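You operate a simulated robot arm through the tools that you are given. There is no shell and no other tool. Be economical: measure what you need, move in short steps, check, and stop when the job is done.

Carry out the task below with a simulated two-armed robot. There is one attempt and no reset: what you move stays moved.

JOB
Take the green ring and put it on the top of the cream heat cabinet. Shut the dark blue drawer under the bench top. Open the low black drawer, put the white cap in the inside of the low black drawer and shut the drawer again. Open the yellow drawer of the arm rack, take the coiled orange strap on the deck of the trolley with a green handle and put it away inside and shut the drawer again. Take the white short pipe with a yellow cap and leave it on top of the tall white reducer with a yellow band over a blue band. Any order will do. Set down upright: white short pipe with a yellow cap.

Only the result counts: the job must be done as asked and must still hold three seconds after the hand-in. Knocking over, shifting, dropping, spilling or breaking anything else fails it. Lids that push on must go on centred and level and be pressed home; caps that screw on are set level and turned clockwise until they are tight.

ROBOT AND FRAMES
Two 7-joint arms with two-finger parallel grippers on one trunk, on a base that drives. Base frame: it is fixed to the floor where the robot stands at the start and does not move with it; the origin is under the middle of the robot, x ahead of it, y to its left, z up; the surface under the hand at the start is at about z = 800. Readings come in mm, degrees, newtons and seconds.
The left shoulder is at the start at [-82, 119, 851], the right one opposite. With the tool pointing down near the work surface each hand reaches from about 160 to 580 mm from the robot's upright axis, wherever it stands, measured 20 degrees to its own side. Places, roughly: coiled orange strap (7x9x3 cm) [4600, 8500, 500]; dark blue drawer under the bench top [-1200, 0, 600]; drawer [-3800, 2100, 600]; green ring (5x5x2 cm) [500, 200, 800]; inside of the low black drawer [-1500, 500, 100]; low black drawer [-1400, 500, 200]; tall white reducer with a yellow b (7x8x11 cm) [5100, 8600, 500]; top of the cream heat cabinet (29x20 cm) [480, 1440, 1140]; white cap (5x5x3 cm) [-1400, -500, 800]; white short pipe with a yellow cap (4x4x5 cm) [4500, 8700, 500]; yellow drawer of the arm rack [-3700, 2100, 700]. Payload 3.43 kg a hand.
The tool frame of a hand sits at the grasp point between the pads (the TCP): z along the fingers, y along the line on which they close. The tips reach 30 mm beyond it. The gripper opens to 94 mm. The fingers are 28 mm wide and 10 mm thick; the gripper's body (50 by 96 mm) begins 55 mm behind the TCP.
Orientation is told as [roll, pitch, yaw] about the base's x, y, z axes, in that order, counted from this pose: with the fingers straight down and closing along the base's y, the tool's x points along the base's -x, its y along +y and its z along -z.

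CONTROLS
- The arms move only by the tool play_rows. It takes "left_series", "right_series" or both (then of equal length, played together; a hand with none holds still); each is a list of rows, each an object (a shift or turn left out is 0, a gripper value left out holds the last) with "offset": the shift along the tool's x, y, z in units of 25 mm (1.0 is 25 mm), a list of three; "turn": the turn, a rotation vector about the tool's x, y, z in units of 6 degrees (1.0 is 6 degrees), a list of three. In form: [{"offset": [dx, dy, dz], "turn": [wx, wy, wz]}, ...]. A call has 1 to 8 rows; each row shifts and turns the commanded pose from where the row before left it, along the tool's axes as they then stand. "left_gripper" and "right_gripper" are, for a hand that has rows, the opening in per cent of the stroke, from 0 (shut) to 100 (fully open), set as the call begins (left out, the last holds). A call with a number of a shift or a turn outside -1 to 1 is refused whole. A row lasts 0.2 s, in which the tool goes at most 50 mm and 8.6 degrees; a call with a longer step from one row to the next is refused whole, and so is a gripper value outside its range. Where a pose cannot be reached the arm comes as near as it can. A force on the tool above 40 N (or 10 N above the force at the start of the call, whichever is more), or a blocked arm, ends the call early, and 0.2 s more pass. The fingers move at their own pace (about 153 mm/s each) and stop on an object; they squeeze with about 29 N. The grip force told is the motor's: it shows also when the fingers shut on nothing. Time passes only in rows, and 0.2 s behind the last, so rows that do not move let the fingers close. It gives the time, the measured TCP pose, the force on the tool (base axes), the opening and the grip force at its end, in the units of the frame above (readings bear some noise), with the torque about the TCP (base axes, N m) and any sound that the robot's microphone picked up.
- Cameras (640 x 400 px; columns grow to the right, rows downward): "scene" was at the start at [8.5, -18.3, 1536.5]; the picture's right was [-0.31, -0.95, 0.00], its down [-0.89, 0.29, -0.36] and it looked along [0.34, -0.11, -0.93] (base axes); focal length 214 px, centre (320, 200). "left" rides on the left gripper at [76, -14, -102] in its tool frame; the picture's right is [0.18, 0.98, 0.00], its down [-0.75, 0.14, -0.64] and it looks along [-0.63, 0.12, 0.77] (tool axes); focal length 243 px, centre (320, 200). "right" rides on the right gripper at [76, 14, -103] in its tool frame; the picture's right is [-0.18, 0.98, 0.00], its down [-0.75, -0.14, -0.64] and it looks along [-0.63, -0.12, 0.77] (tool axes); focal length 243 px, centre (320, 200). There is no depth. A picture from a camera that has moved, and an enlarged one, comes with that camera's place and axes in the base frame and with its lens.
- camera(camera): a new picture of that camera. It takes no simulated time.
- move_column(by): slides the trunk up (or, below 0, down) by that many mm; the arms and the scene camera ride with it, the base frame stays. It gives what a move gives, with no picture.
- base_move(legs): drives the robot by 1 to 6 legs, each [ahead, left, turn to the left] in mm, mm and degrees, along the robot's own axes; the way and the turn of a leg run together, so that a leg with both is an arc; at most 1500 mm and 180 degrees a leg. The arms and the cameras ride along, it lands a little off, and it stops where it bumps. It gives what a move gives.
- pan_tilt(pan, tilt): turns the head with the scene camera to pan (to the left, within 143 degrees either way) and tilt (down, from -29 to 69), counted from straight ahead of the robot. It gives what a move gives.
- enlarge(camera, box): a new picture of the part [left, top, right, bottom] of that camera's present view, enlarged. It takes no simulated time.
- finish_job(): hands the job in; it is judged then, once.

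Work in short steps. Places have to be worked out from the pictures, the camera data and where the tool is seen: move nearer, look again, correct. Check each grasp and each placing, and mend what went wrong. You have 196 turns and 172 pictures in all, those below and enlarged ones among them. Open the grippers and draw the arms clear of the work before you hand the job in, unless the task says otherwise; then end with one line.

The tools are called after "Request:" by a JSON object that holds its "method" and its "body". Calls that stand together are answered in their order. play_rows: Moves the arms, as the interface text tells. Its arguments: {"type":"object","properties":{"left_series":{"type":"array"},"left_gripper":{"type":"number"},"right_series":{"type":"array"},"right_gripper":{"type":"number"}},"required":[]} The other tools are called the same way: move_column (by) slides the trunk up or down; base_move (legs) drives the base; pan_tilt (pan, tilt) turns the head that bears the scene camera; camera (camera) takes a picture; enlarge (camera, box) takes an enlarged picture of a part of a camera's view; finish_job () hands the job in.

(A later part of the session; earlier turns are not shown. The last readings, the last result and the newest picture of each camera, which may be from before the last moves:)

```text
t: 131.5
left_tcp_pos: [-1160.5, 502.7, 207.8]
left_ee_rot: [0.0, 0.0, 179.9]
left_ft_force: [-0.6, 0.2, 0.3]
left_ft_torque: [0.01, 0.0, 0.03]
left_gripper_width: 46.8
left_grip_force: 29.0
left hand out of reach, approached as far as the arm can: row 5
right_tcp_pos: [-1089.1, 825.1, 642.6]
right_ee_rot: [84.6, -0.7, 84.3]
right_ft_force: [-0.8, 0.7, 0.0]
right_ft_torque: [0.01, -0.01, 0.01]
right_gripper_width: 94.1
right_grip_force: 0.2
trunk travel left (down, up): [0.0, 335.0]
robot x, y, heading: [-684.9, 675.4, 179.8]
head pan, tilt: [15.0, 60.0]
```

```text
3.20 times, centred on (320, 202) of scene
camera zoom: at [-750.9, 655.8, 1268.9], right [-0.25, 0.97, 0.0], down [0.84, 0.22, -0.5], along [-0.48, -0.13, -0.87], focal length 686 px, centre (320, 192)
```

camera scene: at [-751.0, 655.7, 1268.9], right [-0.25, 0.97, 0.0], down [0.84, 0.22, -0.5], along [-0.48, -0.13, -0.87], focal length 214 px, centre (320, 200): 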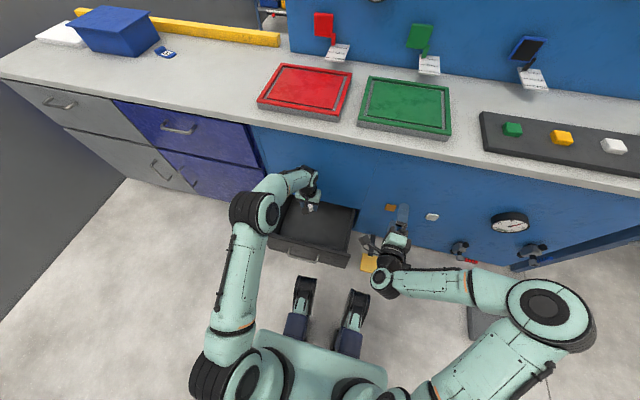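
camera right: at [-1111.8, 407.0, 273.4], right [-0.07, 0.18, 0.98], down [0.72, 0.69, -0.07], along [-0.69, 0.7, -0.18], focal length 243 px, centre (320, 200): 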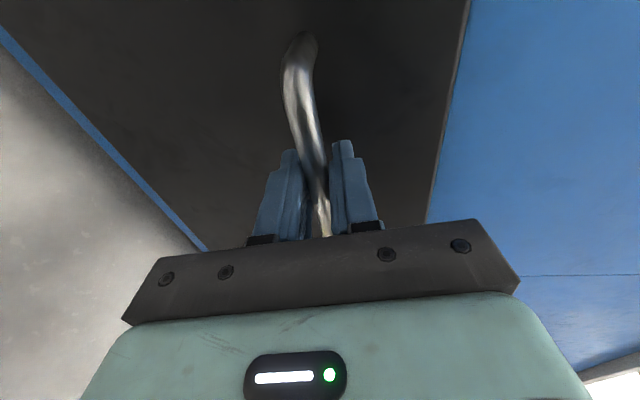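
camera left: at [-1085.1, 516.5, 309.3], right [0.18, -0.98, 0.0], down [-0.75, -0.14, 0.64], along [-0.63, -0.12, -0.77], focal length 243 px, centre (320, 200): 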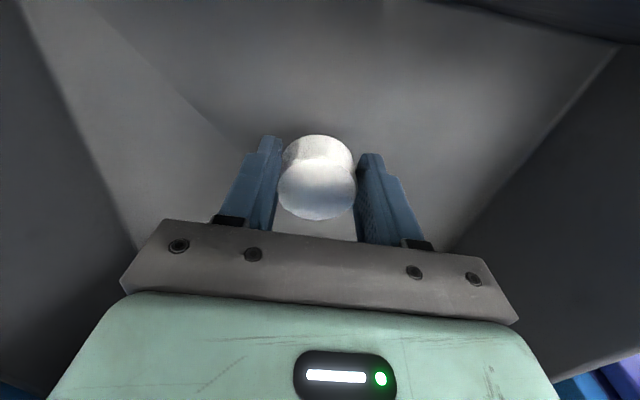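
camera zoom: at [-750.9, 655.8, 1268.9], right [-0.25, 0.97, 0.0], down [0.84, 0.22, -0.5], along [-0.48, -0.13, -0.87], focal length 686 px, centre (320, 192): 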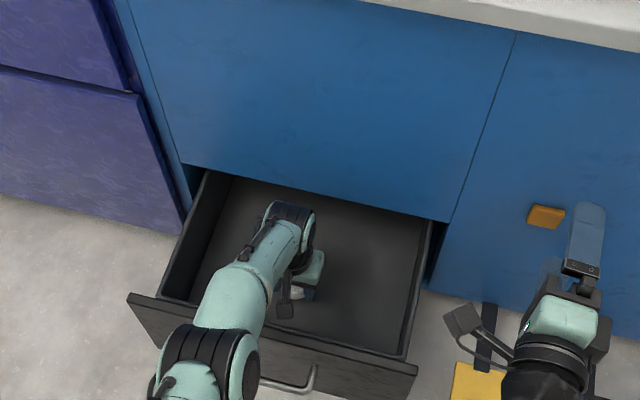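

The arm is at full reach. Foot tips are still ~85 mm from the drawer face, so I raise the hand, draw it back, and drive 55 mm nearer.

Request:
{"method": "play_rows", "body": {"left_series": [{"offset": [0, 0, -1]}, {"offset": [0, 0, -1]}, {"offset": [0, 0, -1]}, {"offset": [0, 0, -1]}, {"offset": [1, 0, 0]}, {"offset": [1, 0, 0]}]}}

Request:
{"method": "base_move", "body": {"legs": [[55, 0, 0]]}}

Request:
{"method": "camera", "body": {"camera": "scene"}}

```text
t: 132.9
left_tcp_pos: [-1111.0, 500.3, 307.5]
left_ee_rot: [0.0, 0.0, 179.8]
left_ft_force: [0.1, -0.7, 0.4]
left_ft_torque: [-0.01, 0.01, -0.01]
left_gripper_width: 46.6
left_grip_force: 29.5
right_tcp_pos: [-1090.1, 824.5, 642.4]
right_ee_rot: [84.7, -0.6, 84.2]
right_ft_force: [-0.2, -0.8, -0.1]
right_ft_torque: [0.01, 0.03, 0.01]
right_gripper_width: 93.9
right_grip_force: 0.2
trunk travel left (down, up): [0.0, 335.0]
robot x, y, heading: [-680.8, 675.2, 179.4]
head pan, tilt: [15.0, 60.0]
```

```text
t: 133.9
left_tcp_pos: [-1166.5, 502.1, 306.9]
left_ee_rot: [0.0, 0.0, 179.7]
left_ft_force: [-0.3, 0.1, 0.3]
left_ft_torque: [-0.04, 0.05, -0.01]
left_gripper_width: 46.5
left_grip_force: 29.0
right_tcp_pos: [-1144.6, 824.5, 642.0]
right_ee_rot: [84.7, -0.6, 84.2]
right_ft_force: [0.2, 0.2, -0.2]
right_ft_torque: [-0.01, 0.01, 0.02]
right_gripper_width: 94.2
right_grip_force: 0.0
trunk travel left (down, up): [0.0, 335.0]
robot x, y, heading: [-737.0, 674.2, 179.7]
head pan, tilt: [15.0, 60.0]
```

```text
121 pictures are left
camera scene: at [-806.0, 656.1, 1268.9], right [-0.25, 0.97, 0.0], down [0.84, 0.22, -0.5], along [-0.48, -0.13, -0.87], focal length 214 px, centre (320, 200)
```

scene: 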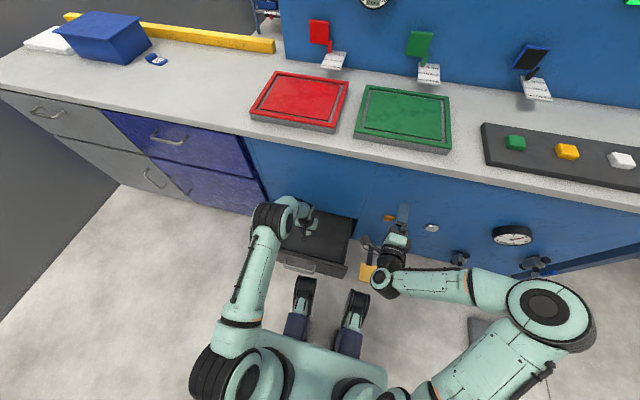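

Now descend again: TCP at [-1166, 502, 307], down to about 180, then slowly.

Request:
{"method": "play_rows", "body": {"left_series": [{"offset": [0, 0, 1]}, {"offset": [0, 0, 1]}, {"offset": [0, 0, 1]}, {"offset": [0, 0, 1]}, {"offset": [0, 0, 0.6]}, {"offset": [0, 0, 0.4]}]}}

Request:
{"method": "enlarge", "body": {"camera": "scene", "box": [220, 180, 380, 280]}}

Request:
{"method": "camera", "body": {"camera": "left"}}

```text
t: 135.3
left_tcp_pos: [-1165.6, 501.3, 181.8]
left_ee_rot: [0.0, 0.1, 179.7]
left_ft_force: [-0.6, -0.1, -0.5]
left_ft_torque: [-0.02, -0.01, 0.01]
left_gripper_width: 46.9
left_grip_force: 28.9
right_tcp_pos: [-1144.7, 824.8, 642.2]
right_ee_rot: [84.6, -0.5, 84.2]
right_ft_force: [-0.2, 0.2, 0.8]
right_ft_torque: [0.01, 0.0, -0.03]
right_gripper_width: 94.2
right_grip_force: 0.1
trunk travel left (down, up): [0.0, 335.0]
robot x, y, heading: [-738.1, 674.0, 179.7]
head pan, tilt: [15.0, 60.0]
```

```text
4.00 times, centred on (300, 230) of scene
camera zoom: at [-805.7, 656.1, 1268.9], right [-0.25, 0.97, 0.0], down [0.84, 0.22, -0.5], along [-0.48, -0.13, -0.87], focal length 858 px, centre (400, 80)
```

zoom: 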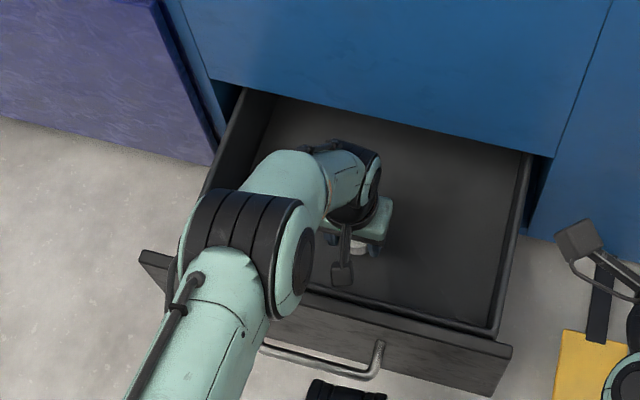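

```text
119 pictures are left
camera left: at [-1089.8, 514.4, 283.3], right [0.18, -0.98, 0.0], down [-0.75, -0.14, 0.64], along [-0.63, -0.11, -0.77], focal length 243 px, centre (320, 200)
```

left: 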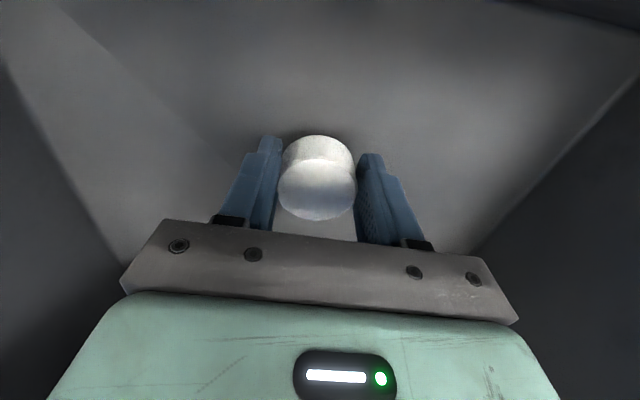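

Keep lowering slowly until contact.

Request:
{"method": "play_rows", "body": {"left_series": [{"offset": [0, 0, 0.3]}, {"offset": [0, 0, 0.3]}, {"offset": [0, 0, 0.3]}, {"offset": [0, 0, 0.2]}]}}

Request:
{"method": "camera", "body": {"camera": "left"}}

```text
t: 136.3
left_tcp_pos: [-1165.5, 501.1, 154.9]
left_ee_rot: [0.1, 0.1, 179.6]
left_ft_force: [-1.1, 0.6, 1.2]
left_ft_torque: [-0.01, -0.19, 0.07]
left_gripper_width: 46.5
left_grip_force: 28.7
right_tcp_pos: [-1143.9, 825.5, 642.0]
right_ee_rot: [84.6, -0.7, 84.1]
right_ft_force: [0.2, 0.3, 0.7]
right_ft_torque: [0.01, 0.01, 0.0]
right_gripper_width: 94.1
right_grip_force: 0.0
trunk travel left (down, up): [0.0, 335.0]
robot x, y, heading: [-735.7, 676.8, 179.8]
head pan, tilt: [15.0, 60.0]
```

```text
118 pictures are left
camera left: at [-1088.8, 515.3, 256.4], right [0.18, -0.98, 0.0], down [-0.76, -0.14, 0.64], along [-0.63, -0.11, -0.77], focal length 243 px, centre (320, 200)
```

left: 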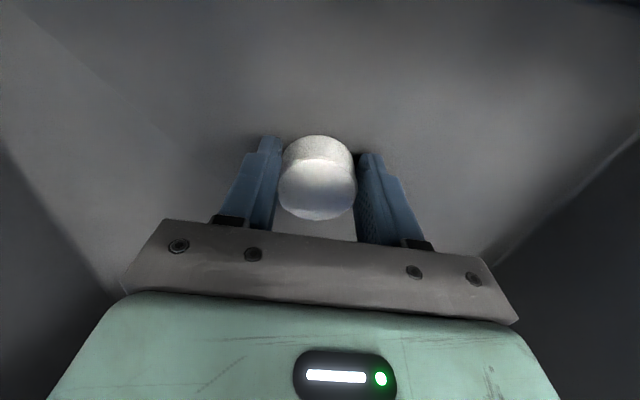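

Torque hints at first contact; lower a few more mm.

Request:
{"method": "play_rows", "body": {"left_series": [{"offset": [0, 0, 0.12]}, {"offset": [0, 0, 0.12]}]}}

```text
t: 136.9
left_tcp_pos: [-1170.0, 501.0, 153.5]
left_ee_rot: [-0.1, -0.4, 179.6]
left_ft_force: [-0.8, -0.6, 10.0]
left_ft_torque: [0.03, -0.55, 0.0]
left_gripper_width: 46.6
left_grip_force: 29.0
right_tcp_pos: [-1144.9, 825.2, 642.2]
right_ee_rot: [84.7, -0.6, 84.2]
right_ft_force: [-0.1, 0.4, 0.3]
right_ft_torque: [0.02, -0.01, 0.01]
right_gripper_width: 93.8
right_grip_force: 0.0
trunk travel left (down, up): [0.0, 335.0]
robot x, y, heading: [-737.5, 677.1, 179.5]
head pan, tilt: [15.0, 60.0]
stopped in row 2 (left hand): the force on the tool passed its limit at 45 N (the readings are from after the stop); the commanded pose is now the measured one
```

Cap is on the drawer floor. Open and lift straight up.

Request:
{"method": "play_rows", "body": {"left_series": [{}, {}, {}, {"offset": [0, 0, -0.6]}, {"offset": [0, 0, -0.8]}, {"offset": [0, 0, -1]}, {"offset": [0, 0, -1]}, {"offset": [0, 0, -1]}], "left_gripper": 100}}

Request:
{"method": "play_rows", "body": {"left_series": [{"offset": [0, 0, -1]}, {"offset": [0, 0, -1]}, {"offset": [0, 0, -1]}, {"offset": [0, 0, -1]}, {"offset": [0, 0, -1]}, {"offset": [0, 0, -1]}, {"offset": [0, 0, -1]}, {"offset": [0, 0, -1]}]}}

Request:
{"method": "camera", "body": {"camera": "left"}}

```text
t: 138.7
left_tcp_pos: [-1167.0, 502.8, 261.9]
left_ee_rot: [-0.1, -0.3, 179.7]
left_ft_force: [0.1, 0.0, 0.6]
left_ft_torque: [-0.03, 0.0, -0.02]
left_gripper_width: 94.1
left_grip_force: 0.1
right_tcp_pos: [-1143.5, 824.2, 643.2]
right_ee_rot: [84.6, -0.7, 84.2]
right_ft_force: [-0.2, 0.1, 0.3]
right_ft_torque: [-0.01, -0.02, -0.01]
right_gripper_width: 94.1
right_grip_force: 0.0
trunk travel left (down, up): [0.0, 335.0]
robot x, y, heading: [-736.6, 677.8, 179.9]
head pan, tilt: [15.0, 60.0]
```

```text
t: 140.5
left_tcp_pos: [-1168.8, 501.3, 461.0]
left_ee_rot: [0.0, -0.3, 179.6]
left_ft_force: [-0.3, -0.8, -0.1]
left_ft_torque: [-0.03, 0.01, -0.01]
left_gripper_width: 94.0
left_grip_force: 0.2
right_tcp_pos: [-1143.5, 824.3, 642.2]
right_ee_rot: [84.5, -0.5, 84.2]
right_ft_force: [-0.4, -0.2, 0.2]
right_ft_torque: [0.01, -0.03, -0.01]
right_gripper_width: 94.1
right_grip_force: 0.0
trunk travel left (down, up): [0.0, 335.0]
robot x, y, heading: [-733.8, 676.4, 179.5]
head pan, tilt: [15.0, 60.0]
```

```text
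117 pictures are left
camera left: at [-1091.9, 515.5, 562.9], right [0.18, -0.98, 0.0], down [-0.75, -0.14, 0.65], along [-0.64, -0.11, -0.76], focal length 243 px, centre (320, 200)
```

left: 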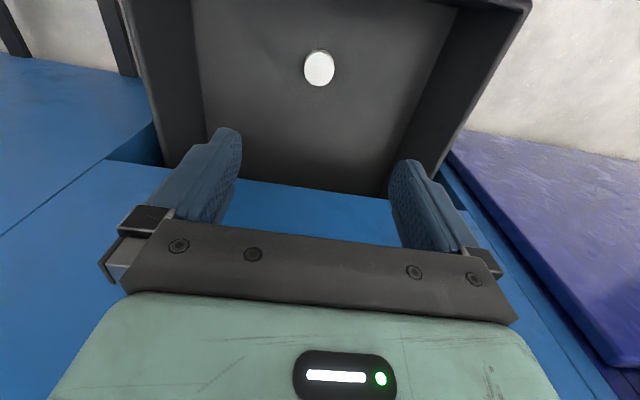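

Cap lies in the drawer. I retract the left hand, back off, and return in front of the drawer to push it shut with the right hand.

Request:
{"method": "play_rows", "body": {"left_series": [{"offset": [0.6, 0, -1]}, {"offset": [0.6, 0, -1]}, {"offset": [0.6, 0, -1]}, {"offset": [0.6, 0, -1]}, {"offset": [1, 0, -1]}, {"offset": [1, 0, -1]}, {"offset": [1, 0, -1]}, {"offset": [1, 0, -1]}]}}

Request:
{"method": "base_move", "body": {"legs": [[-290, 0, 0], [0, 320, 0]]}}

Request:
{"method": "play_rows", "body": {"right_series": [{"offset": [0, -1, 0]}, {"offset": [0, -1, 0]}, {"offset": [0, -1, 0]}, {"offset": [0, -1, 0]}, {"offset": [0, -1, 0]}, {"offset": [0, -1, 0]}, {"offset": [0, -1, 0]}, {"offset": [0, -1, 0]}], "right_gripper": 0}}

Request:
{"method": "play_rows", "body": {"right_series": [{"offset": [0, -1, 0]}, {"offset": [0, -1, 0]}, {"offset": [0, -1, 0]}, {"offset": [0, -1, 0]}, {"offset": [0, -1, 0]}, {"offset": [0, -1, 0]}, {"offset": [0, -1, 0]}, {"offset": [0, -1, 0]}]}}

Request:
{"method": "camera", "body": {"camera": "scene"}}

Request:
{"method": "camera", "body": {"camera": "right"}}

```text
t: 142.3
left_tcp_pos: [-1008.7, 500.3, 660.7]
left_ee_rot: [0.0, -0.3, 179.7]
left_ft_force: [0.4, -0.1, 0.3]
left_ft_torque: [0.02, -0.05, -0.01]
left_gripper_width: 94.0
left_grip_force: 0.1
right_tcp_pos: [-1144.2, 825.0, 641.6]
right_ee_rot: [84.6, -0.5, 84.1]
right_ft_force: [-0.5, 0.1, -0.5]
right_ft_torque: [-0.01, 0.03, 0.01]
right_gripper_width: 94.0
right_grip_force: 0.1
trunk travel left (down, up): [0.0, 335.0]
robot x, y, heading: [-738.3, 672.8, 179.6]
head pan, tilt: [15.0, 60.0]
```

```text
t: 147.3
left_tcp_pos: [-723.9, 177.6, 661.2]
left_ee_rot: [0.0, -0.3, 178.7]
left_ft_force: [0.0, -0.4, -0.2]
left_ft_torque: [-0.03, -0.02, 0.0]
left_gripper_width: 94.0
left_grip_force: 0.1
right_tcp_pos: [-853.8, 505.1, 641.4]
right_ee_rot: [84.7, -0.7, 83.3]
right_ft_force: [-0.5, -0.5, -0.2]
right_ft_torque: [0.0, -0.01, 0.01]
right_gripper_width: 93.8
right_grip_force: 0.0
trunk travel left (down, up): [0.0, 335.0]
robot x, y, heading: [-443.2, 348.6, 178.8]
head pan, tilt: [15.0, 60.0]
```

```text
t: 149.1
left_tcp_pos: [-724.4, 177.5, 661.3]
left_ee_rot: [-0.1, -0.3, 178.9]
left_ft_force: [-0.2, 0.3, 0.2]
left_ft_torque: [0.01, -0.02, 0.0]
left_gripper_width: 94.1
left_grip_force: 0.1
right_tcp_pos: [-832.8, 505.0, 442.8]
right_ee_rot: [84.6, -0.5, 83.1]
right_ft_force: [0.3, -0.3, 0.4]
right_ft_torque: [0.0, -0.01, -0.02]
right_gripper_width: 0.3
right_grip_force: 28.8
trunk travel left (down, up): [0.0, 335.0]
robot x, y, heading: [-449.5, 348.2, 178.6]
head pan, tilt: [15.0, 60.0]
```

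```text
t: 150.2
left_tcp_pos: [-723.9, 177.6, 659.9]
left_ee_rot: [-0.1, -0.3, 178.8]
left_ft_force: [0.1, 0.3, 0.4]
left_ft_torque: [-0.02, 0.02, -0.03]
left_gripper_width: 93.9
left_grip_force: 0.1
right_tcp_pos: [-833.2, 493.3, 411.0]
right_ee_rot: [85.9, 3.3, 86.5]
right_ft_force: [0.6, 0.3, -1.0]
right_ft_torque: [-0.02, 0.01, -0.01]
right_gripper_width: 0.0
right_grip_force: 28.5
trunk travel left (down, up): [0.0, 335.0]
robot x, y, heading: [-447.5, 344.9, 178.6]
head pan, tilt: [15.0, 60.0]
stopped in row 5 (right hand): the arm was blocked; the commanded pose is now the measured one
```

```text
116 pictures are left
camera scene: at [-517.9, 330.5, 1268.2], right [-0.24, 0.97, 0.0], down [0.84, 0.21, -0.5], along [-0.49, -0.12, -0.87], focal length 214 px, centre (320, 200)
```

scene: 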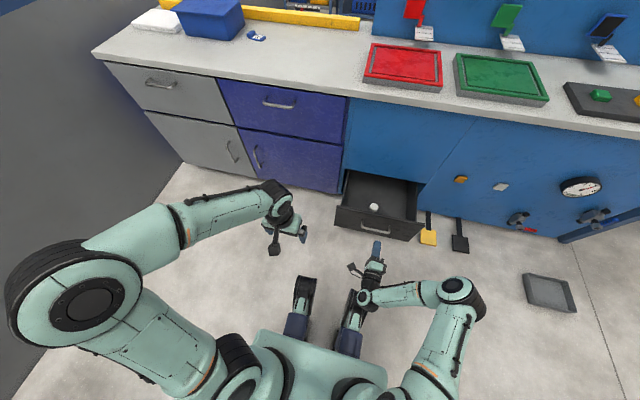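

```text
115 pictures are left
camera right: at [-735.3, 412.8, 436.7], right [-0.06, 0.24, 0.97], down [0.69, 0.71, -0.14], along [-0.72, 0.66, -0.21], focal length 243 px, centre (320, 200)
```

right: 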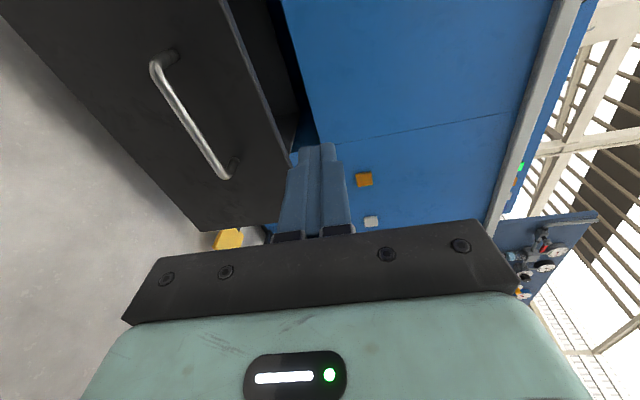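

The arm got blocked too close to its own body. I extend the hand forward first, then go down.

Request:
{"method": "play_rows", "body": {"right_series": [{"offset": [0, 0.5, 0.8]}, {"offset": [0, 0.5, 0.8]}, {"offset": [0, 0, 0.8]}, {"offset": [0, 0, 0.8]}, {"offset": [0, -0.5, 0.4]}, {"offset": [0, -0.5, 0.4]}]}}

Request:
{"method": "play_rows", "body": {"right_series": [{"offset": [0, -1, 0.1]}, {"offset": [0, -1, 0.1]}, {"offset": [0, -1, 0.1]}, {"offset": [0, -1, 0.1]}, {"offset": [0, -1, 0.1]}, {"offset": [0, -1, 0.1]}, {"offset": [0, -1, 0.1]}]}}

Request:
{"method": "camera", "body": {"camera": "right"}}

Request:
{"method": "camera", "body": {"camera": "scene"}}

```text
t: 151.6
left_tcp_pos: [-723.3, 177.3, 660.8]
left_ee_rot: [0.1, -0.3, 178.8]
left_ft_force: [0.1, 0.6, 0.6]
left_ft_torque: [0.02, -0.03, -0.01]
left_gripper_width: 94.1
left_grip_force: 0.1
right_tcp_pos: [-929.9, 499.0, 402.0]
right_ee_rot: [85.9, 3.4, 86.6]
right_ft_force: [-0.3, 0.6, -0.6]
right_ft_torque: [0.0, -0.01, -0.01]
right_gripper_width: 0.0
right_grip_force: 29.7
trunk travel left (down, up): [0.0, 335.0]
robot x, y, heading: [-445.9, 343.9, 179.1]
head pan, tilt: [15.0, 60.0]
```

```text
t: 153.2
left_tcp_pos: [-724.0, 177.9, 661.0]
left_ee_rot: [0.0, -0.3, 178.7]
left_ft_force: [0.1, -0.7, 0.7]
left_ft_torque: [0.01, 0.02, 0.02]
left_gripper_width: 94.0
left_grip_force: 0.1
right_tcp_pos: [-936.5, 487.7, 225.9]
right_ee_rot: [85.8, 3.3, 86.7]
right_ft_force: [0.5, -0.2, 0.0]
right_ft_torque: [-0.01, 0.02, 0.05]
right_gripper_width: 0.0
right_grip_force: 29.0
trunk travel left (down, up): [0.0, 335.0]
robot x, y, heading: [-447.3, 347.0, 178.5]
head pan, tilt: [15.0, 60.0]
```

```text
114 pictures are left
camera right: at [-838.8, 408.0, 251.8], right [-0.06, 0.24, 0.97], down [0.69, 0.71, -0.14], along [-0.72, 0.66, -0.21], focal length 243 px, centre (320, 200)
```

right: 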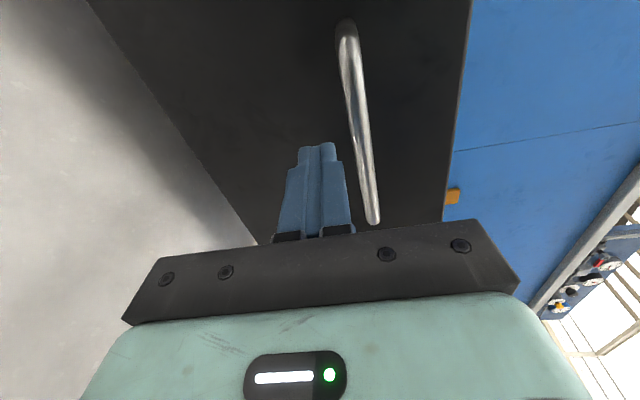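

```text
113 pictures are left
camera scene: at [-517.8, 330.5, 1268.9], right [-0.24, 0.97, 0.0], down [0.84, 0.21, -0.5], along [-0.49, -0.12, -0.87], focal length 214 px, centre (320, 200)
```

scene: 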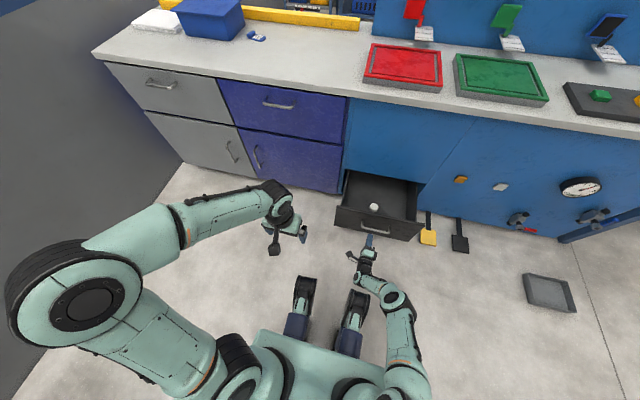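

The fingers are just under the handle bar; lower 28 mm more for clearance, then push with the base.

Request:
{"method": "play_rows", "body": {"right_series": [{"offset": [0, -0.6, 0]}, {"offset": [0, -0.6, 0]}]}}

Request:
{"method": "base_move", "body": {"legs": [[230, 0, 1]]}}

Request:
{"method": "camera", "body": {"camera": "scene"}}

Request:
{"method": "camera", "body": {"camera": "right"}}

```text
t: 153.8
left_tcp_pos: [-723.6, 176.8, 661.0]
left_ee_rot: [0.0, -0.3, 178.8]
left_ft_force: [0.5, 0.1, 0.3]
left_ft_torque: [-0.01, 0.0, 0.04]
left_gripper_width: 94.0
left_grip_force: 0.0
right_tcp_pos: [-932.5, 486.6, 197.0]
right_ee_rot: [85.2, 3.3, 86.5]
right_ft_force: [0.4, 0.4, -0.8]
right_ft_torque: [-0.01, 0.02, 0.02]
right_gripper_width: 0.0
right_grip_force: 29.2
trunk travel left (down, up): [0.0, 335.0]
robot x, y, heading: [-449.4, 347.2, 178.9]
head pan, tilt: [15.0, 60.0]
```

```text
t: 155.5
left_tcp_pos: [-952.5, 178.8, 660.2]
left_ee_rot: [0.0, -0.3, 179.4]
left_ft_force: [-0.5, 0.3, -0.1]
left_ft_torque: [-0.01, -0.01, 0.01]
left_gripper_width: 94.3
left_grip_force: 0.0
right_tcp_pos: [-1165.4, 484.3, 195.8]
right_ee_rot: [85.3, 3.1, 87.2]
right_ft_force: [0.1, 0.2, -0.8]
right_ft_torque: [0.02, 0.01, -0.02]
right_gripper_width: 0.0
right_grip_force: 29.0
trunk travel left (down, up): [0.0, 335.0]
robot x, y, heading: [-676.1, 352.9, 179.4]
head pan, tilt: [15.0, 60.0]
```

```text
112 pictures are left
camera scene: at [-748.5, 333.5, 1268.9], right [-0.25, 0.97, 0.0], down [0.84, 0.22, -0.5], along [-0.48, -0.12, -0.87], focal length 214 px, centre (320, 200)
```

scene: 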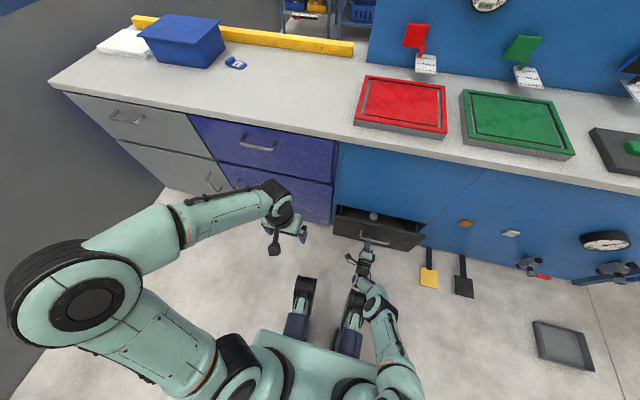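

```text
111 pictures are left
camera right: at [-1065.9, 405.2, 222.8], right [-0.07, 0.24, 0.97], down [0.69, 0.71, -0.13], along [-0.72, 0.66, -0.22], focal length 243 px, centre (320, 200)
```

right: 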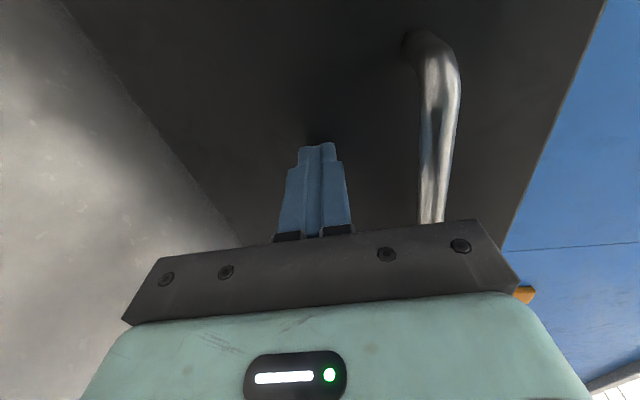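

Drawer follows; about 55 mm left. Drive another 45 mm and finish with the arm.

Request:
{"method": "base_move", "body": {"legs": [[42, 0, 0]]}}

Request:
{"method": "play_rows", "body": {"right_series": [{"offset": [0, 0, 0.4]}, {"offset": [0, 0, 0.4]}, {"offset": [0, 0, 0.4]}, {"offset": [0, 0, 0.4]}, {"offset": [0, 0, 0.4]}]}}

Request:
{"method": "camera", "body": {"camera": "scene"}}

```text
t: 156.4
left_tcp_pos: [-994.0, 179.2, 660.6]
left_ee_rot: [0.0, -0.4, 179.4]
left_ft_force: [0.2, -0.6, 0.9]
left_ft_torque: [0.02, 0.01, 0.01]
left_gripper_width: 94.3
left_grip_force: 0.1
right_tcp_pos: [-1206.1, 484.3, 195.4]
right_ee_rot: [85.3, 3.1, 87.2]
right_ft_force: [-0.5, 0.3, 0.4]
right_ft_torque: [0.0, 0.03, 0.02]
right_gripper_width: 0.0
right_grip_force: 29.0
trunk travel left (down, up): [0.0, 335.0]
robot x, y, heading: [-717.6, 349.6, 179.4]
head pan, tilt: [15.0, 60.0]
```

```text
t: 157.0
left_tcp_pos: [-994.1, 178.5, 661.8]
left_ee_rot: [0.0, -0.4, 179.4]
left_ft_force: [-0.2, 0.3, -0.2]
left_ft_torque: [-0.01, -0.01, -0.01]
left_gripper_width: 93.9
left_grip_force: 0.2
right_tcp_pos: [-1218.5, 487.4, 201.8]
right_ee_rot: [85.4, 3.3, 87.1]
right_ft_force: [13.9, 1.4, 9.9]
right_ft_torque: [-0.12, 0.39, 0.13]
right_gripper_width: 0.0
right_grip_force: 29.2
right hand out of reach, approached as far as the arm can: row 1, 2
trunk travel left (down, up): [0.0, 335.0]
robot x, y, heading: [-720.2, 356.2, 179.4]
head pan, tilt: [15.0, 60.0]
stopped in row 2 (right hand): the force on the tool passed its limit at 54 N (the readings are from after the stop); the commanded pose is now the measured one
```

```text
110 pictures are left
camera scene: at [-789.2, 333.9, 1269.0], right [-0.25, 0.97, 0.0], down [0.84, 0.21, -0.5], along [-0.48, -0.12, -0.87], focal length 214 px, centre (320, 200)
```

scene: 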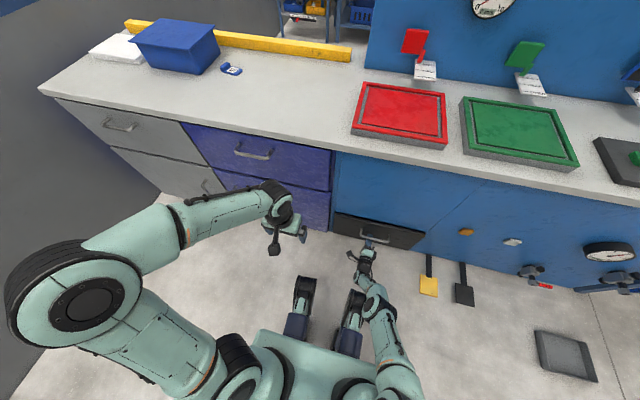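

Stopped against the closed drawer. I zoom to verify, and withdraw.

Request:
{"method": "play_rows", "body": {"right_series": [{"offset": [0, 0, -1]}, {"offset": [0, 0, -1]}, {"offset": [0, 0, -1]}, {"offset": [0, 0, -1]}, {"offset": [0, 0, -1]}]}}

Request:
{"method": "enlarge", "body": {"camera": "scene", "box": [300, 170, 460, 270]}}

```text
t: 158.4
left_tcp_pos: [-994.0, 178.8, 662.8]
left_ee_rot: [0.0, -0.3, 179.4]
left_ft_force: [-0.4, -0.1, 0.5]
left_ft_torque: [0.0, 0.0, -0.02]
left_gripper_width: 94.1
left_grip_force: 0.1
right_tcp_pos: [-1123.0, 509.9, 231.3]
right_ee_rot: [89.6, 0.9, 85.6]
right_ft_force: [-0.2, 0.0, 1.0]
right_ft_torque: [0.0, 0.0, 0.05]
right_gripper_width: 0.0
right_grip_force: 28.6
trunk travel left (down, up): [0.0, 335.0]
robot x, y, heading: [-721.5, 349.0, 179.6]
head pan, tilt: [15.0, 60.0]
stopped in row 5 (right hand): the arm was blocked; the commanded pose is now the measured one
```

```text
4.00 times, centred on (380, 220) of scene
camera zoom: at [-789.9, 334.0, 1269.0], right [-0.25, 0.97, 0.0], down [0.84, 0.21, -0.5], along [-0.48, -0.12, -0.87], focal length 858 px, centre (80, 120)
```

zoom: 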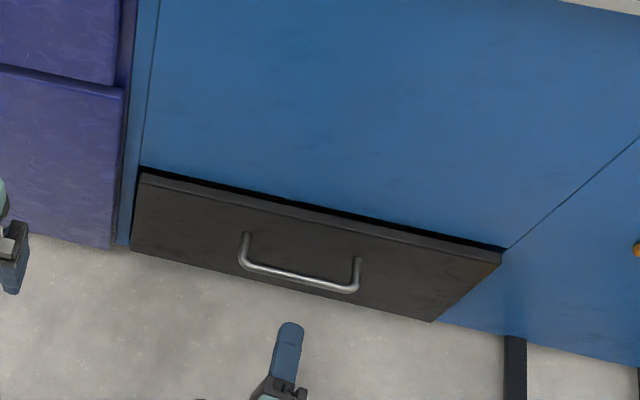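

Both drawers on this bench are shut. Back away, lift the right hand, and raise the trunk for a look around for the route.

Request:
{"method": "base_move", "body": {"legs": [[-350, 0, 0]]}}

Request:
{"method": "play_rows", "body": {"right_series": [{"offset": [0, 1, 0.4]}, {"offset": [0, 1, 0.4]}, {"offset": [0, 1, 0.2]}, {"offset": [0, 1, 0]}, {"offset": [0, 1, 0]}, {"offset": [0, 1, 0]}, {"offset": [0, 1, 0]}, {"offset": [0, 1, 0]}]}}

Request:
{"method": "move_column", "body": {"by": 275}}

Request:
{"method": "pan_tilt", "body": {"pan": -100, "tilt": 20}}

Request:
{"method": "camera", "body": {"camera": "scene"}}

```text
t: 160.6
left_tcp_pos: [-643.9, 175.8, 662.4]
left_ee_rot: [0.0, -0.3, 179.2]
left_ft_force: [0.8, 0.0, -0.2]
left_ft_torque: [0.0, -0.02, 0.01]
left_gripper_width: 94.2
left_grip_force: 0.1
right_tcp_pos: [-772.2, 504.6, 231.8]
right_ee_rot: [89.5, 1.0, 85.6]
right_ft_force: [0.2, 0.4, -0.3]
right_ft_torque: [-0.03, -0.02, 0.03]
right_gripper_width: 0.0
right_grip_force: 28.7
trunk travel left (down, up): [0.0, 335.0]
robot x, y, heading: [-368.7, 350.2, 179.3]
head pan, tilt: [15.0, 60.0]
```

```text
t: 162.4
left_tcp_pos: [-643.6, 174.6, 661.4]
left_ee_rot: [-0.1, -0.3, 179.3]
left_ft_force: [-0.1, 0.6, -0.2]
left_ft_torque: [0.0, -0.03, -0.02]
left_gripper_width: 94.1
left_grip_force: 0.1
right_tcp_pos: [-795.8, 511.8, 433.5]
right_ee_rot: [89.5, 1.0, 85.5]
right_ft_force: [-1.0, 0.2, 0.1]
right_ft_torque: [0.01, 0.02, -0.01]
right_gripper_width: 0.1
right_grip_force: 28.8
trunk travel left (down, up): [0.0, 335.0]
robot x, y, heading: [-369.4, 347.5, 179.2]
head pan, tilt: [15.0, 60.0]
```

```text
t: 165.2
left_tcp_pos: [-642.9, 175.5, 936.0]
left_ee_rot: [0.0, -0.3, 179.3]
left_ft_force: [-0.3, -0.6, 0.6]
left_ft_torque: [-0.02, 0.01, 0.02]
left_gripper_width: 93.7
left_grip_force: 0.0
right_tcp_pos: [-797.8, 510.7, 706.1]
right_ee_rot: [89.5, 1.0, 85.5]
right_ft_force: [0.0, -1.2, -0.1]
right_ft_torque: [0.0, -0.03, 0.02]
right_gripper_width: 0.0
right_grip_force: 28.7
trunk travel left (down, up): [-275.0, 60.0]
robot x, y, heading: [-368.3, 346.6, 179.0]
head pan, tilt: [15.0, 60.0]
```

```text
t: 167.2
left_tcp_pos: [-642.8, 175.6, 935.6]
left_ee_rot: [0.0, -0.3, 179.2]
left_ft_force: [0.3, 0.3, 0.1]
left_ft_torque: [0.01, -0.02, -0.01]
left_gripper_width: 94.1
left_grip_force: 0.1
right_tcp_pos: [-797.6, 511.6, 705.6]
right_ee_rot: [89.5, 1.0, 85.5]
right_ft_force: [-0.3, -0.1, 0.8]
right_ft_torque: [0.01, -0.02, -0.02]
right_gripper_width: 0.0
right_grip_force: 29.1
trunk travel left (down, up): [-275.0, 60.0]
robot x, y, heading: [-369.7, 345.1, 179.3]
head pan, tilt: [-100.0, 20.0]
```

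```text
108 pictures are left
camera scene: at [-307.4, 437.2, 1604.1], right [0.98, -0.19, 0.0], down [-0.06, -0.34, -0.94], along [0.17, 0.92, -0.34], focal length 214 px, centre (320, 200)
```

scene: 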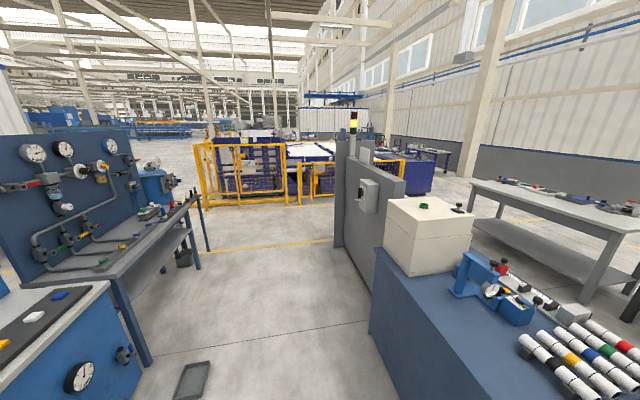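

The way ahead: past the grey gate panels (end near y≈2900), then right along a lane before the yellow cell. I drive there in stages.

Request:
{"method": "base_move", "body": {"legs": [[0, 0, -89], [1500, 0, 0], [1500, 0, 0], [200, 0, 0], [0, 0, -60]]}}

Request:
{"method": "pan_tilt", "body": {"pan": 0, "tilt": 20}}

Request:
{"method": "camera", "body": {"camera": "scene"}}

```text
t: 188.8
left_tcp_pos: [-260.0, 3733.9, 936.1]
left_ee_rot: [0.0, -0.3, 28.8]
left_ft_force: [-0.2, 0.2, 0.7]
left_ft_torque: [-0.02, -0.01, -0.02]
left_gripper_width: 93.7
left_grip_force: 0.0
right_tcp_pos: [40.0, 3517.2, 705.7]
right_ee_rot: [89.5, 1.1, -65.0]
right_ft_force: [-0.5, 0.3, 0.9]
right_ft_torque: [-0.04, -0.01, 0.01]
right_gripper_width: 0.0
right_grip_force: 28.8
trunk travel left (down, up): [-275.0, 60.0]
robot x, y, heading: [-415.6, 3447.7, 28.6]
head pan, tilt: [-100.0, 20.0]
```

```text
t: 190.6
left_tcp_pos: [-258.7, 3733.9, 936.9]
left_ee_rot: [0.0, -0.4, 28.8]
left_ft_force: [0.2, 0.1, 0.5]
left_ft_torque: [0.01, 0.02, 0.0]
left_gripper_width: 94.1
left_grip_force: 0.0
right_tcp_pos: [41.5, 3516.9, 705.9]
right_ee_rot: [89.6, 1.0, -65.1]
right_ft_force: [-0.3, 0.3, -0.6]
right_ft_torque: [0.01, 0.0, 0.02]
right_gripper_width: 0.2
right_grip_force: 29.1
trunk travel left (down, up): [-275.0, 60.0]
robot x, y, heading: [-415.2, 3449.0, 28.4]
head pan, tilt: [0.0, 20.0]
```

```text
107 pictures are left
camera scene: at [-372.6, 3470.4, 1604.1], right [0.48, -0.88, 0.0], down [-0.3, -0.16, -0.94], along [0.82, 0.45, -0.34], focal length 214 px, centre (320, 200)
```

scene: 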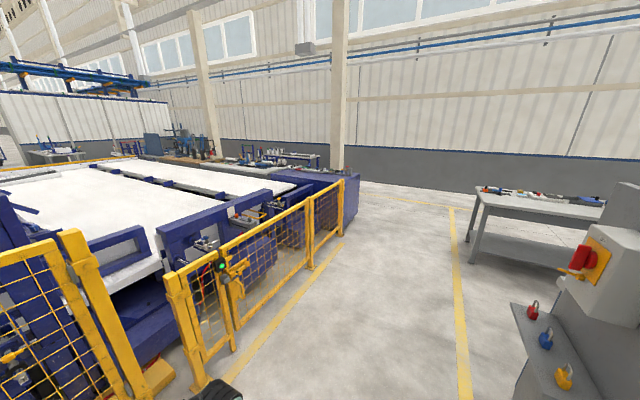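

The lane runs between y≈3080 and 4500. I drive along y≈3750 to x≈3700 and turn left to look toward the trolley.

Request:
{"method": "base_move", "body": {"legs": [[0, 0, -28.5], [0, 270, 0], [1500, 0, 0], [1500, 0, 0], [1100, 0, 0], [0, 0, 80]]}}

Request:
{"method": "camera", "body": {"camera": "scene"}}

```text
t: 217.6
left_tcp_pos: [3544.1, 4009.2, 936.2]
left_ee_rot: [0.0, -0.4, 77.8]
left_ft_force: [0.0, 0.3, -0.6]
left_ft_torque: [-0.02, -0.01, -0.03]
left_gripper_width: 93.8
left_grip_force: 0.1
right_tcp_pos: [3903.8, 4094.7, 706.9]
right_ee_rot: [89.5, 1.0, -16.0]
right_ft_force: [0.2, -0.2, 0.1]
right_ft_torque: [0.04, -0.02, -0.02]
right_gripper_width: 0.0
right_grip_force: 28.5
trunk travel left (down, up): [-275.0, 60.0]
robot x, y, heading: [3658.4, 3703.8, 77.9]
head pan, tilt: [0.0, 20.0]
```

```text
106 pictures are left
camera scene: at [3668.1, 3752.1, 1604.1], right [0.98, -0.21, 0.0], down [-0.07, -0.33, -0.94], along [0.2, 0.92, -0.34], focal length 214 px, centre (320, 200)
```

scene: 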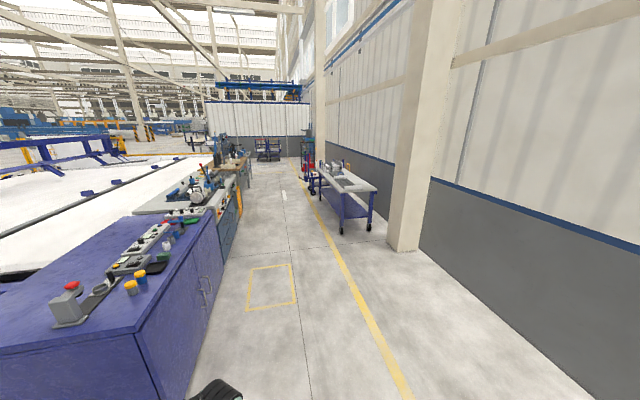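

Zooming in on the far part of the aisle.

Request:
{"method": "enlarge", "body": {"camera": "scene", "box": [220, 120, 400, 240]}}

```text
3.33 times, centred on (310, 180) of scene
camera zoom: at [3668.1, 3752.1, 1604.1], right [0.98, -0.21, 0.0], down [-0.07, -0.33, -0.94], along [0.2, 0.92, -0.34], focal length 715 px, centre (353, 267)
```

zoom: 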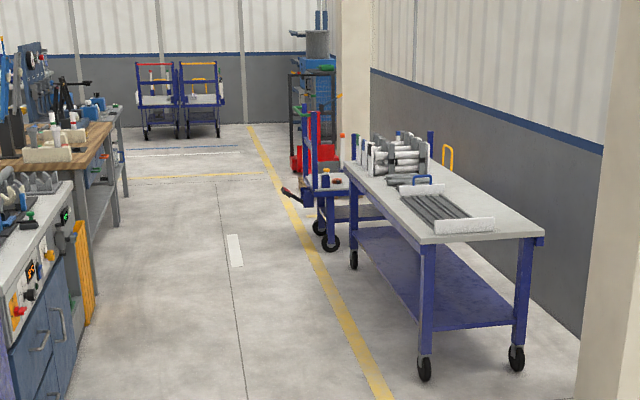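

The platform trolley stands at about [4550, 8550], past the wheeled table. I drive up the aisle at x≈3800 to y≈7750.

Request:
{"method": "base_move", "body": {"legs": [[0, 0, 12], [0, -150, 0], [1500, 0, 0], [1500, 0, 0], [1050, 0, 0]]}}

Request:
{"method": "pan_tilt", "body": {"pan": -35, "tilt": 35}}

Request:
{"method": "camera", "body": {"camera": "scene"}}

```text
t: 239.1
left_tcp_pos: [3766.0, 7976.5, 936.2]
left_ee_rot: [-0.1, -0.3, 87.6]
left_ft_force: [-0.8, -0.5, 0.0]
left_ft_torque: [-0.04, 0.01, -0.01]
left_gripper_width: 93.8
left_grip_force: 0.2
right_tcp_pos: [4106.1, 8121.4, 704.9]
right_ee_rot: [89.4, 0.9, -6.3]
right_ft_force: [-0.8, -0.2, -0.4]
right_ft_torque: [0.02, -0.01, 0.0]
right_gripper_width: 0.3
right_grip_force: 28.8
trunk travel left (down, up): [-275.0, 60.0]
robot x, y, heading: [3927.2, 7696.7, 87.5]
head pan, tilt: [0.0, 20.0]
```

```text
t: 240.1
left_tcp_pos: [3765.2, 7976.4, 934.9]
left_ee_rot: [0.0, -0.3, 87.5]
left_ft_force: [0.6, -0.1, 0.6]
left_ft_torque: [0.0, 0.01, 0.0]
left_gripper_width: 94.0
left_grip_force: 0.0
right_tcp_pos: [4106.1, 8121.1, 705.9]
right_ee_rot: [89.5, 1.0, -6.3]
right_ft_force: [-0.5, -0.9, 0.6]
right_ft_torque: [0.0, 0.02, 0.01]
right_gripper_width: 0.2
right_grip_force: 28.9
trunk travel left (down, up): [-275.0, 60.0]
robot x, y, heading: [3932.0, 7697.2, 87.5]
head pan, tilt: [-35.0, 35.0]
```

```text
104 pictures are left
camera scene: at [3980.0, 7720.8, 1580.3], right [0.79, -0.61, 0.0], down [-0.35, -0.45, -0.82], along [0.5, 0.65, -0.57], focal length 214 px, centre (320, 200)
```

scene: 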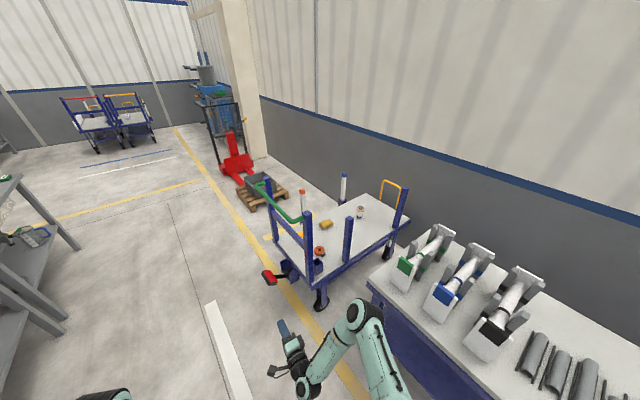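

That is the trolley with the green handle. Zoom in.

Request:
{"method": "enlarge", "body": {"camera": "scene", "box": [230, 160, 430, 300]}}

```text
2.86 times, centred on (330, 230) of scene
camera zoom: at [3980.0, 7720.8, 1580.3], right [0.79, -0.61, 0.0], down [-0.35, -0.45, -0.82], along [0.5, 0.65, -0.57], focal length 613 px, centre (291, 114)
```

zoom: 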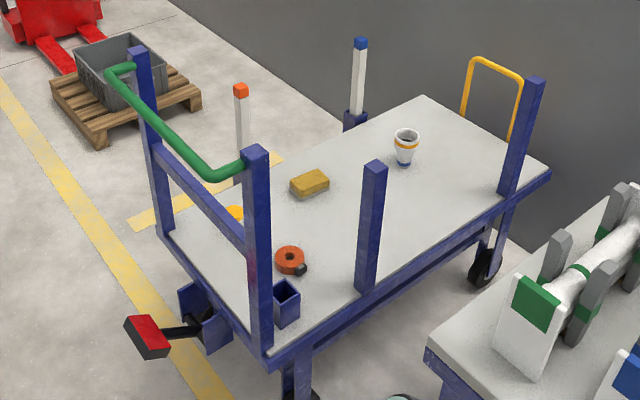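

Layout: posts and green handle at the west end, so the deck is best reached from its north side. I turn the right hand back to pointing down here, in open space.

Request:
{"method": "play_rows", "body": {"right_series": [{"turn": [0, 0, -1]}, {"turn": [0, 0, -1]}, {"turn": [0, 0, -1]}, {"turn": [0, 0, -1]}, {"turn": [0, 0, -1]}, {"turn": [0, 0, -1]}, {"turn": [0, 0, -1]}, {"turn": [0, 0, -1]}], "right_gripper": 100}}

Request:
{"method": "play_rows", "body": {"right_series": [{"turn": [0, 0, -1]}, {"turn": [0, 0, -1]}, {"turn": [0, 0, -1]}, {"turn": [0, 0, -1]}, {"turn": [0, 0, -1]}, {"turn": [0, 0, -1]}, {"turn": [0, 0, -1]}]}}

Request:
{"method": "play_rows", "body": {"right_series": [{"turn": [0, 1, 0]}, {"turn": [0, 1, 0]}, {"turn": [0, 1, 0]}, {"turn": [0, 1, 0]}, {"turn": [0, 1, 0]}, {"turn": [0, 1, 0]}, {"turn": [0, 1, 0]}, {"turn": [0, 1, 0]}]}}

Request:
{"method": "play_rows", "body": {"right_series": [{"turn": [0, 1, 0]}, {"turn": [0, 1, 0]}, {"turn": [0, 1, 0]}, {"turn": [0, 1, 0]}, {"turn": [0, 1, 0]}, {"turn": [0, 1, 0]}, {"turn": [0, 1, 0]}]}}

```text
t: 241.9
left_tcp_pos: [3765.3, 7976.6, 935.4]
left_ee_rot: [0.0, -0.3, 87.5]
left_ft_force: [1.0, 0.3, 0.1]
left_ft_torque: [-0.02, 0.0, 0.02]
left_gripper_width: 94.1
left_grip_force: 0.1
right_tcp_pos: [4107.1, 8121.4, 705.4]
right_ee_rot: [89.3, -47.2, -5.8]
right_ft_force: [0.3, -0.6, 0.5]
right_ft_torque: [0.0, 0.03, -0.01]
right_gripper_width: 94.1
right_grip_force: 0.1
trunk travel left (down, up): [-275.0, 60.0]
robot x, y, heading: [3928.1, 7694.2, 87.7]
head pan, tilt: [-35.0, 35.0]
```

```text
t: 243.5
left_tcp_pos: [3766.6, 7976.5, 935.8]
left_ee_rot: [0.0, -0.3, 87.5]
left_ft_force: [1.0, 0.5, -0.3]
left_ft_torque: [0.02, -0.01, 0.02]
left_gripper_width: 93.9
left_grip_force: 0.0
right_tcp_pos: [4107.9, 8120.8, 704.6]
right_ee_rot: [63.4, -88.9, 20.3]
right_ft_force: [0.5, -0.3, 0.7]
right_ft_torque: [0.01, -0.03, -0.01]
right_gripper_width: 93.9
right_grip_force: 0.1
trunk travel left (down, up): [-275.0, 60.0]
robot x, y, heading: [3927.5, 7695.9, 87.5]
head pan, tilt: [-35.0, 35.0]
```

```text
t: 245.3
left_tcp_pos: [3765.8, 7977.7, 936.4]
left_ee_rot: [0.0, -0.3, 87.5]
left_ft_force: [0.5, 0.3, 0.4]
left_ft_torque: [0.01, 0.02, -0.01]
left_gripper_width: 93.9
left_grip_force: 0.0
right_tcp_pos: [4107.2, 8119.5, 706.0]
right_ee_rot: [1.3, -41.4, 82.8]
right_ft_force: [0.7, -0.7, -0.7]
right_ft_torque: [-0.01, 0.03, 0.0]
right_gripper_width: 94.2
right_grip_force: 0.1
trunk travel left (down, up): [-275.0, 60.0]
robot x, y, heading: [3929.1, 7694.9, 87.3]
head pan, tilt: [-35.0, 35.0]
```

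```text
t: 246.9
left_tcp_pos: [3766.3, 7976.0, 935.9]
left_ee_rot: [-0.1, -0.3, 87.5]
left_ft_force: [0.5, 0.6, 0.4]
left_ft_torque: [-0.01, 0.02, 0.01]
left_gripper_width: 93.9
left_grip_force: 0.0
right_tcp_pos: [4108.5, 8119.8, 705.9]
right_ee_rot: [0.9, 0.5, 83.6]
right_ft_force: [-0.7, -0.1, 0.6]
right_ft_torque: [0.01, -0.02, -0.01]
right_gripper_width: 93.9
right_grip_force: 0.0
trunk travel left (down, up): [-275.0, 60.0]
robot x, y, heading: [3925.7, 7694.4, 87.3]
head pan, tilt: [-35.0, 35.0]
```

Right hand points down again. I lift it, then drive to the trolley's north side and turn to face south.

Request:
{"method": "play_rows", "body": {"right_series": [{"offset": [0.6, 0, -1]}, {"offset": [0.6, 0, -1]}, {"offset": [0.6, 0, -1]}, {"offset": [0.6, 0, -1]}, {"offset": [0.6, 0, -1]}, {"offset": [0.6, 0, -1]}, {"offset": [0.6, 0, -1]}, {"offset": [0.6, 0, -1]}]}}

Request:
{"method": "base_move", "body": {"legs": [[0, 130, 2.6], [1500, 0, 0], [100, 0, 0], [0, 0, 180]]}}

Request:
{"method": "pan_tilt", "body": {"pan": 55, "tilt": 35}}

Request:
{"method": "camera", "body": {"camera": "scene"}}

```text
t: 248.7
left_tcp_pos: [3765.4, 7976.5, 936.8]
left_ee_rot: [0.0, -0.3, 87.5]
left_ft_force: [-1.0, -0.8, -0.1]
left_ft_torque: [0.0, -0.01, 0.0]
left_gripper_width: 94.1
left_grip_force: 0.1
right_tcp_pos: [4096.9, 8001.6, 905.7]
right_ee_rot: [1.0, 0.5, 83.7]
right_ft_force: [-0.4, -0.1, 0.4]
right_ft_torque: [-0.01, 0.02, -0.02]
right_gripper_width: 93.9
right_grip_force: 0.1
trunk travel left (down, up): [-275.0, 60.0]
robot x, y, heading: [3931.1, 7695.8, 87.4]
head pan, tilt: [-35.0, 35.0]
```

```text
t: 265.7
left_tcp_pos: [3984.7, 9042.2, 936.1]
left_ee_rot: [0.1, -0.3, -88.9]
left_ft_force: [-0.1, 0.4, 0.5]
left_ft_torque: [-0.02, -0.01, 0.02]
left_gripper_width: 93.7
left_grip_force: 0.1
right_tcp_pos: [3657.8, 8996.3, 906.3]
right_ee_rot: [1.0, 0.6, -92.7]
right_ft_force: [0.0, 0.0, 0.5]
right_ft_torque: [-0.03, 0.0, -0.02]
right_gripper_width: 94.0
right_grip_force: 0.0
trunk travel left (down, up): [-275.0, 60.0]
robot x, y, heading: [3807.0, 9309.7, -89.2]
head pan, tilt: [-35.0, 35.0]
```

```text
t: 267.4
left_tcp_pos: [3987.0, 9041.7, 936.3]
left_ee_rot: [0.0, -0.3, -88.9]
left_ft_force: [-0.4, -0.8, 1.1]
left_ft_torque: [-0.02, -0.02, -0.02]
left_gripper_width: 93.9
left_grip_force: 0.0
right_tcp_pos: [3655.7, 8996.3, 906.3]
right_ee_rot: [1.0, 0.5, -92.8]
right_ft_force: [0.1, 0.5, 0.2]
right_ft_torque: [0.02, 0.0, -0.03]
right_gripper_width: 93.8
right_grip_force: 0.1
trunk travel left (down, up): [-275.0, 60.0]
robot x, y, heading: [3810.7, 9308.7, -88.9]
head pan, tilt: [55.0, 35.0]
```

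```text
102 pictures are left
camera scene: at [3876.7, 9306.2, 1580.2], right [-0.56, -0.83, 0.0], down [-0.48, 0.32, -0.82], along [0.68, -0.46, -0.57], focal length 214 px, centre (320, 200)
```

scene: 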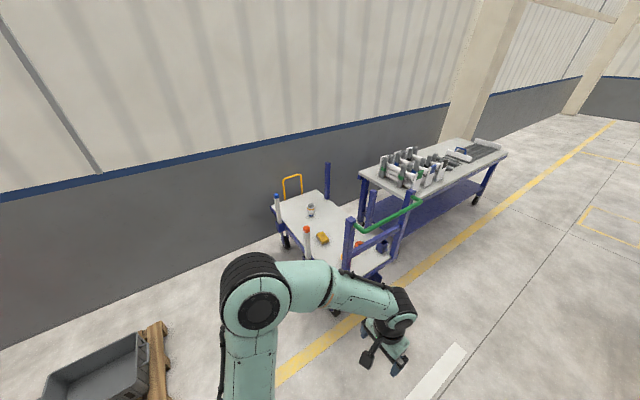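

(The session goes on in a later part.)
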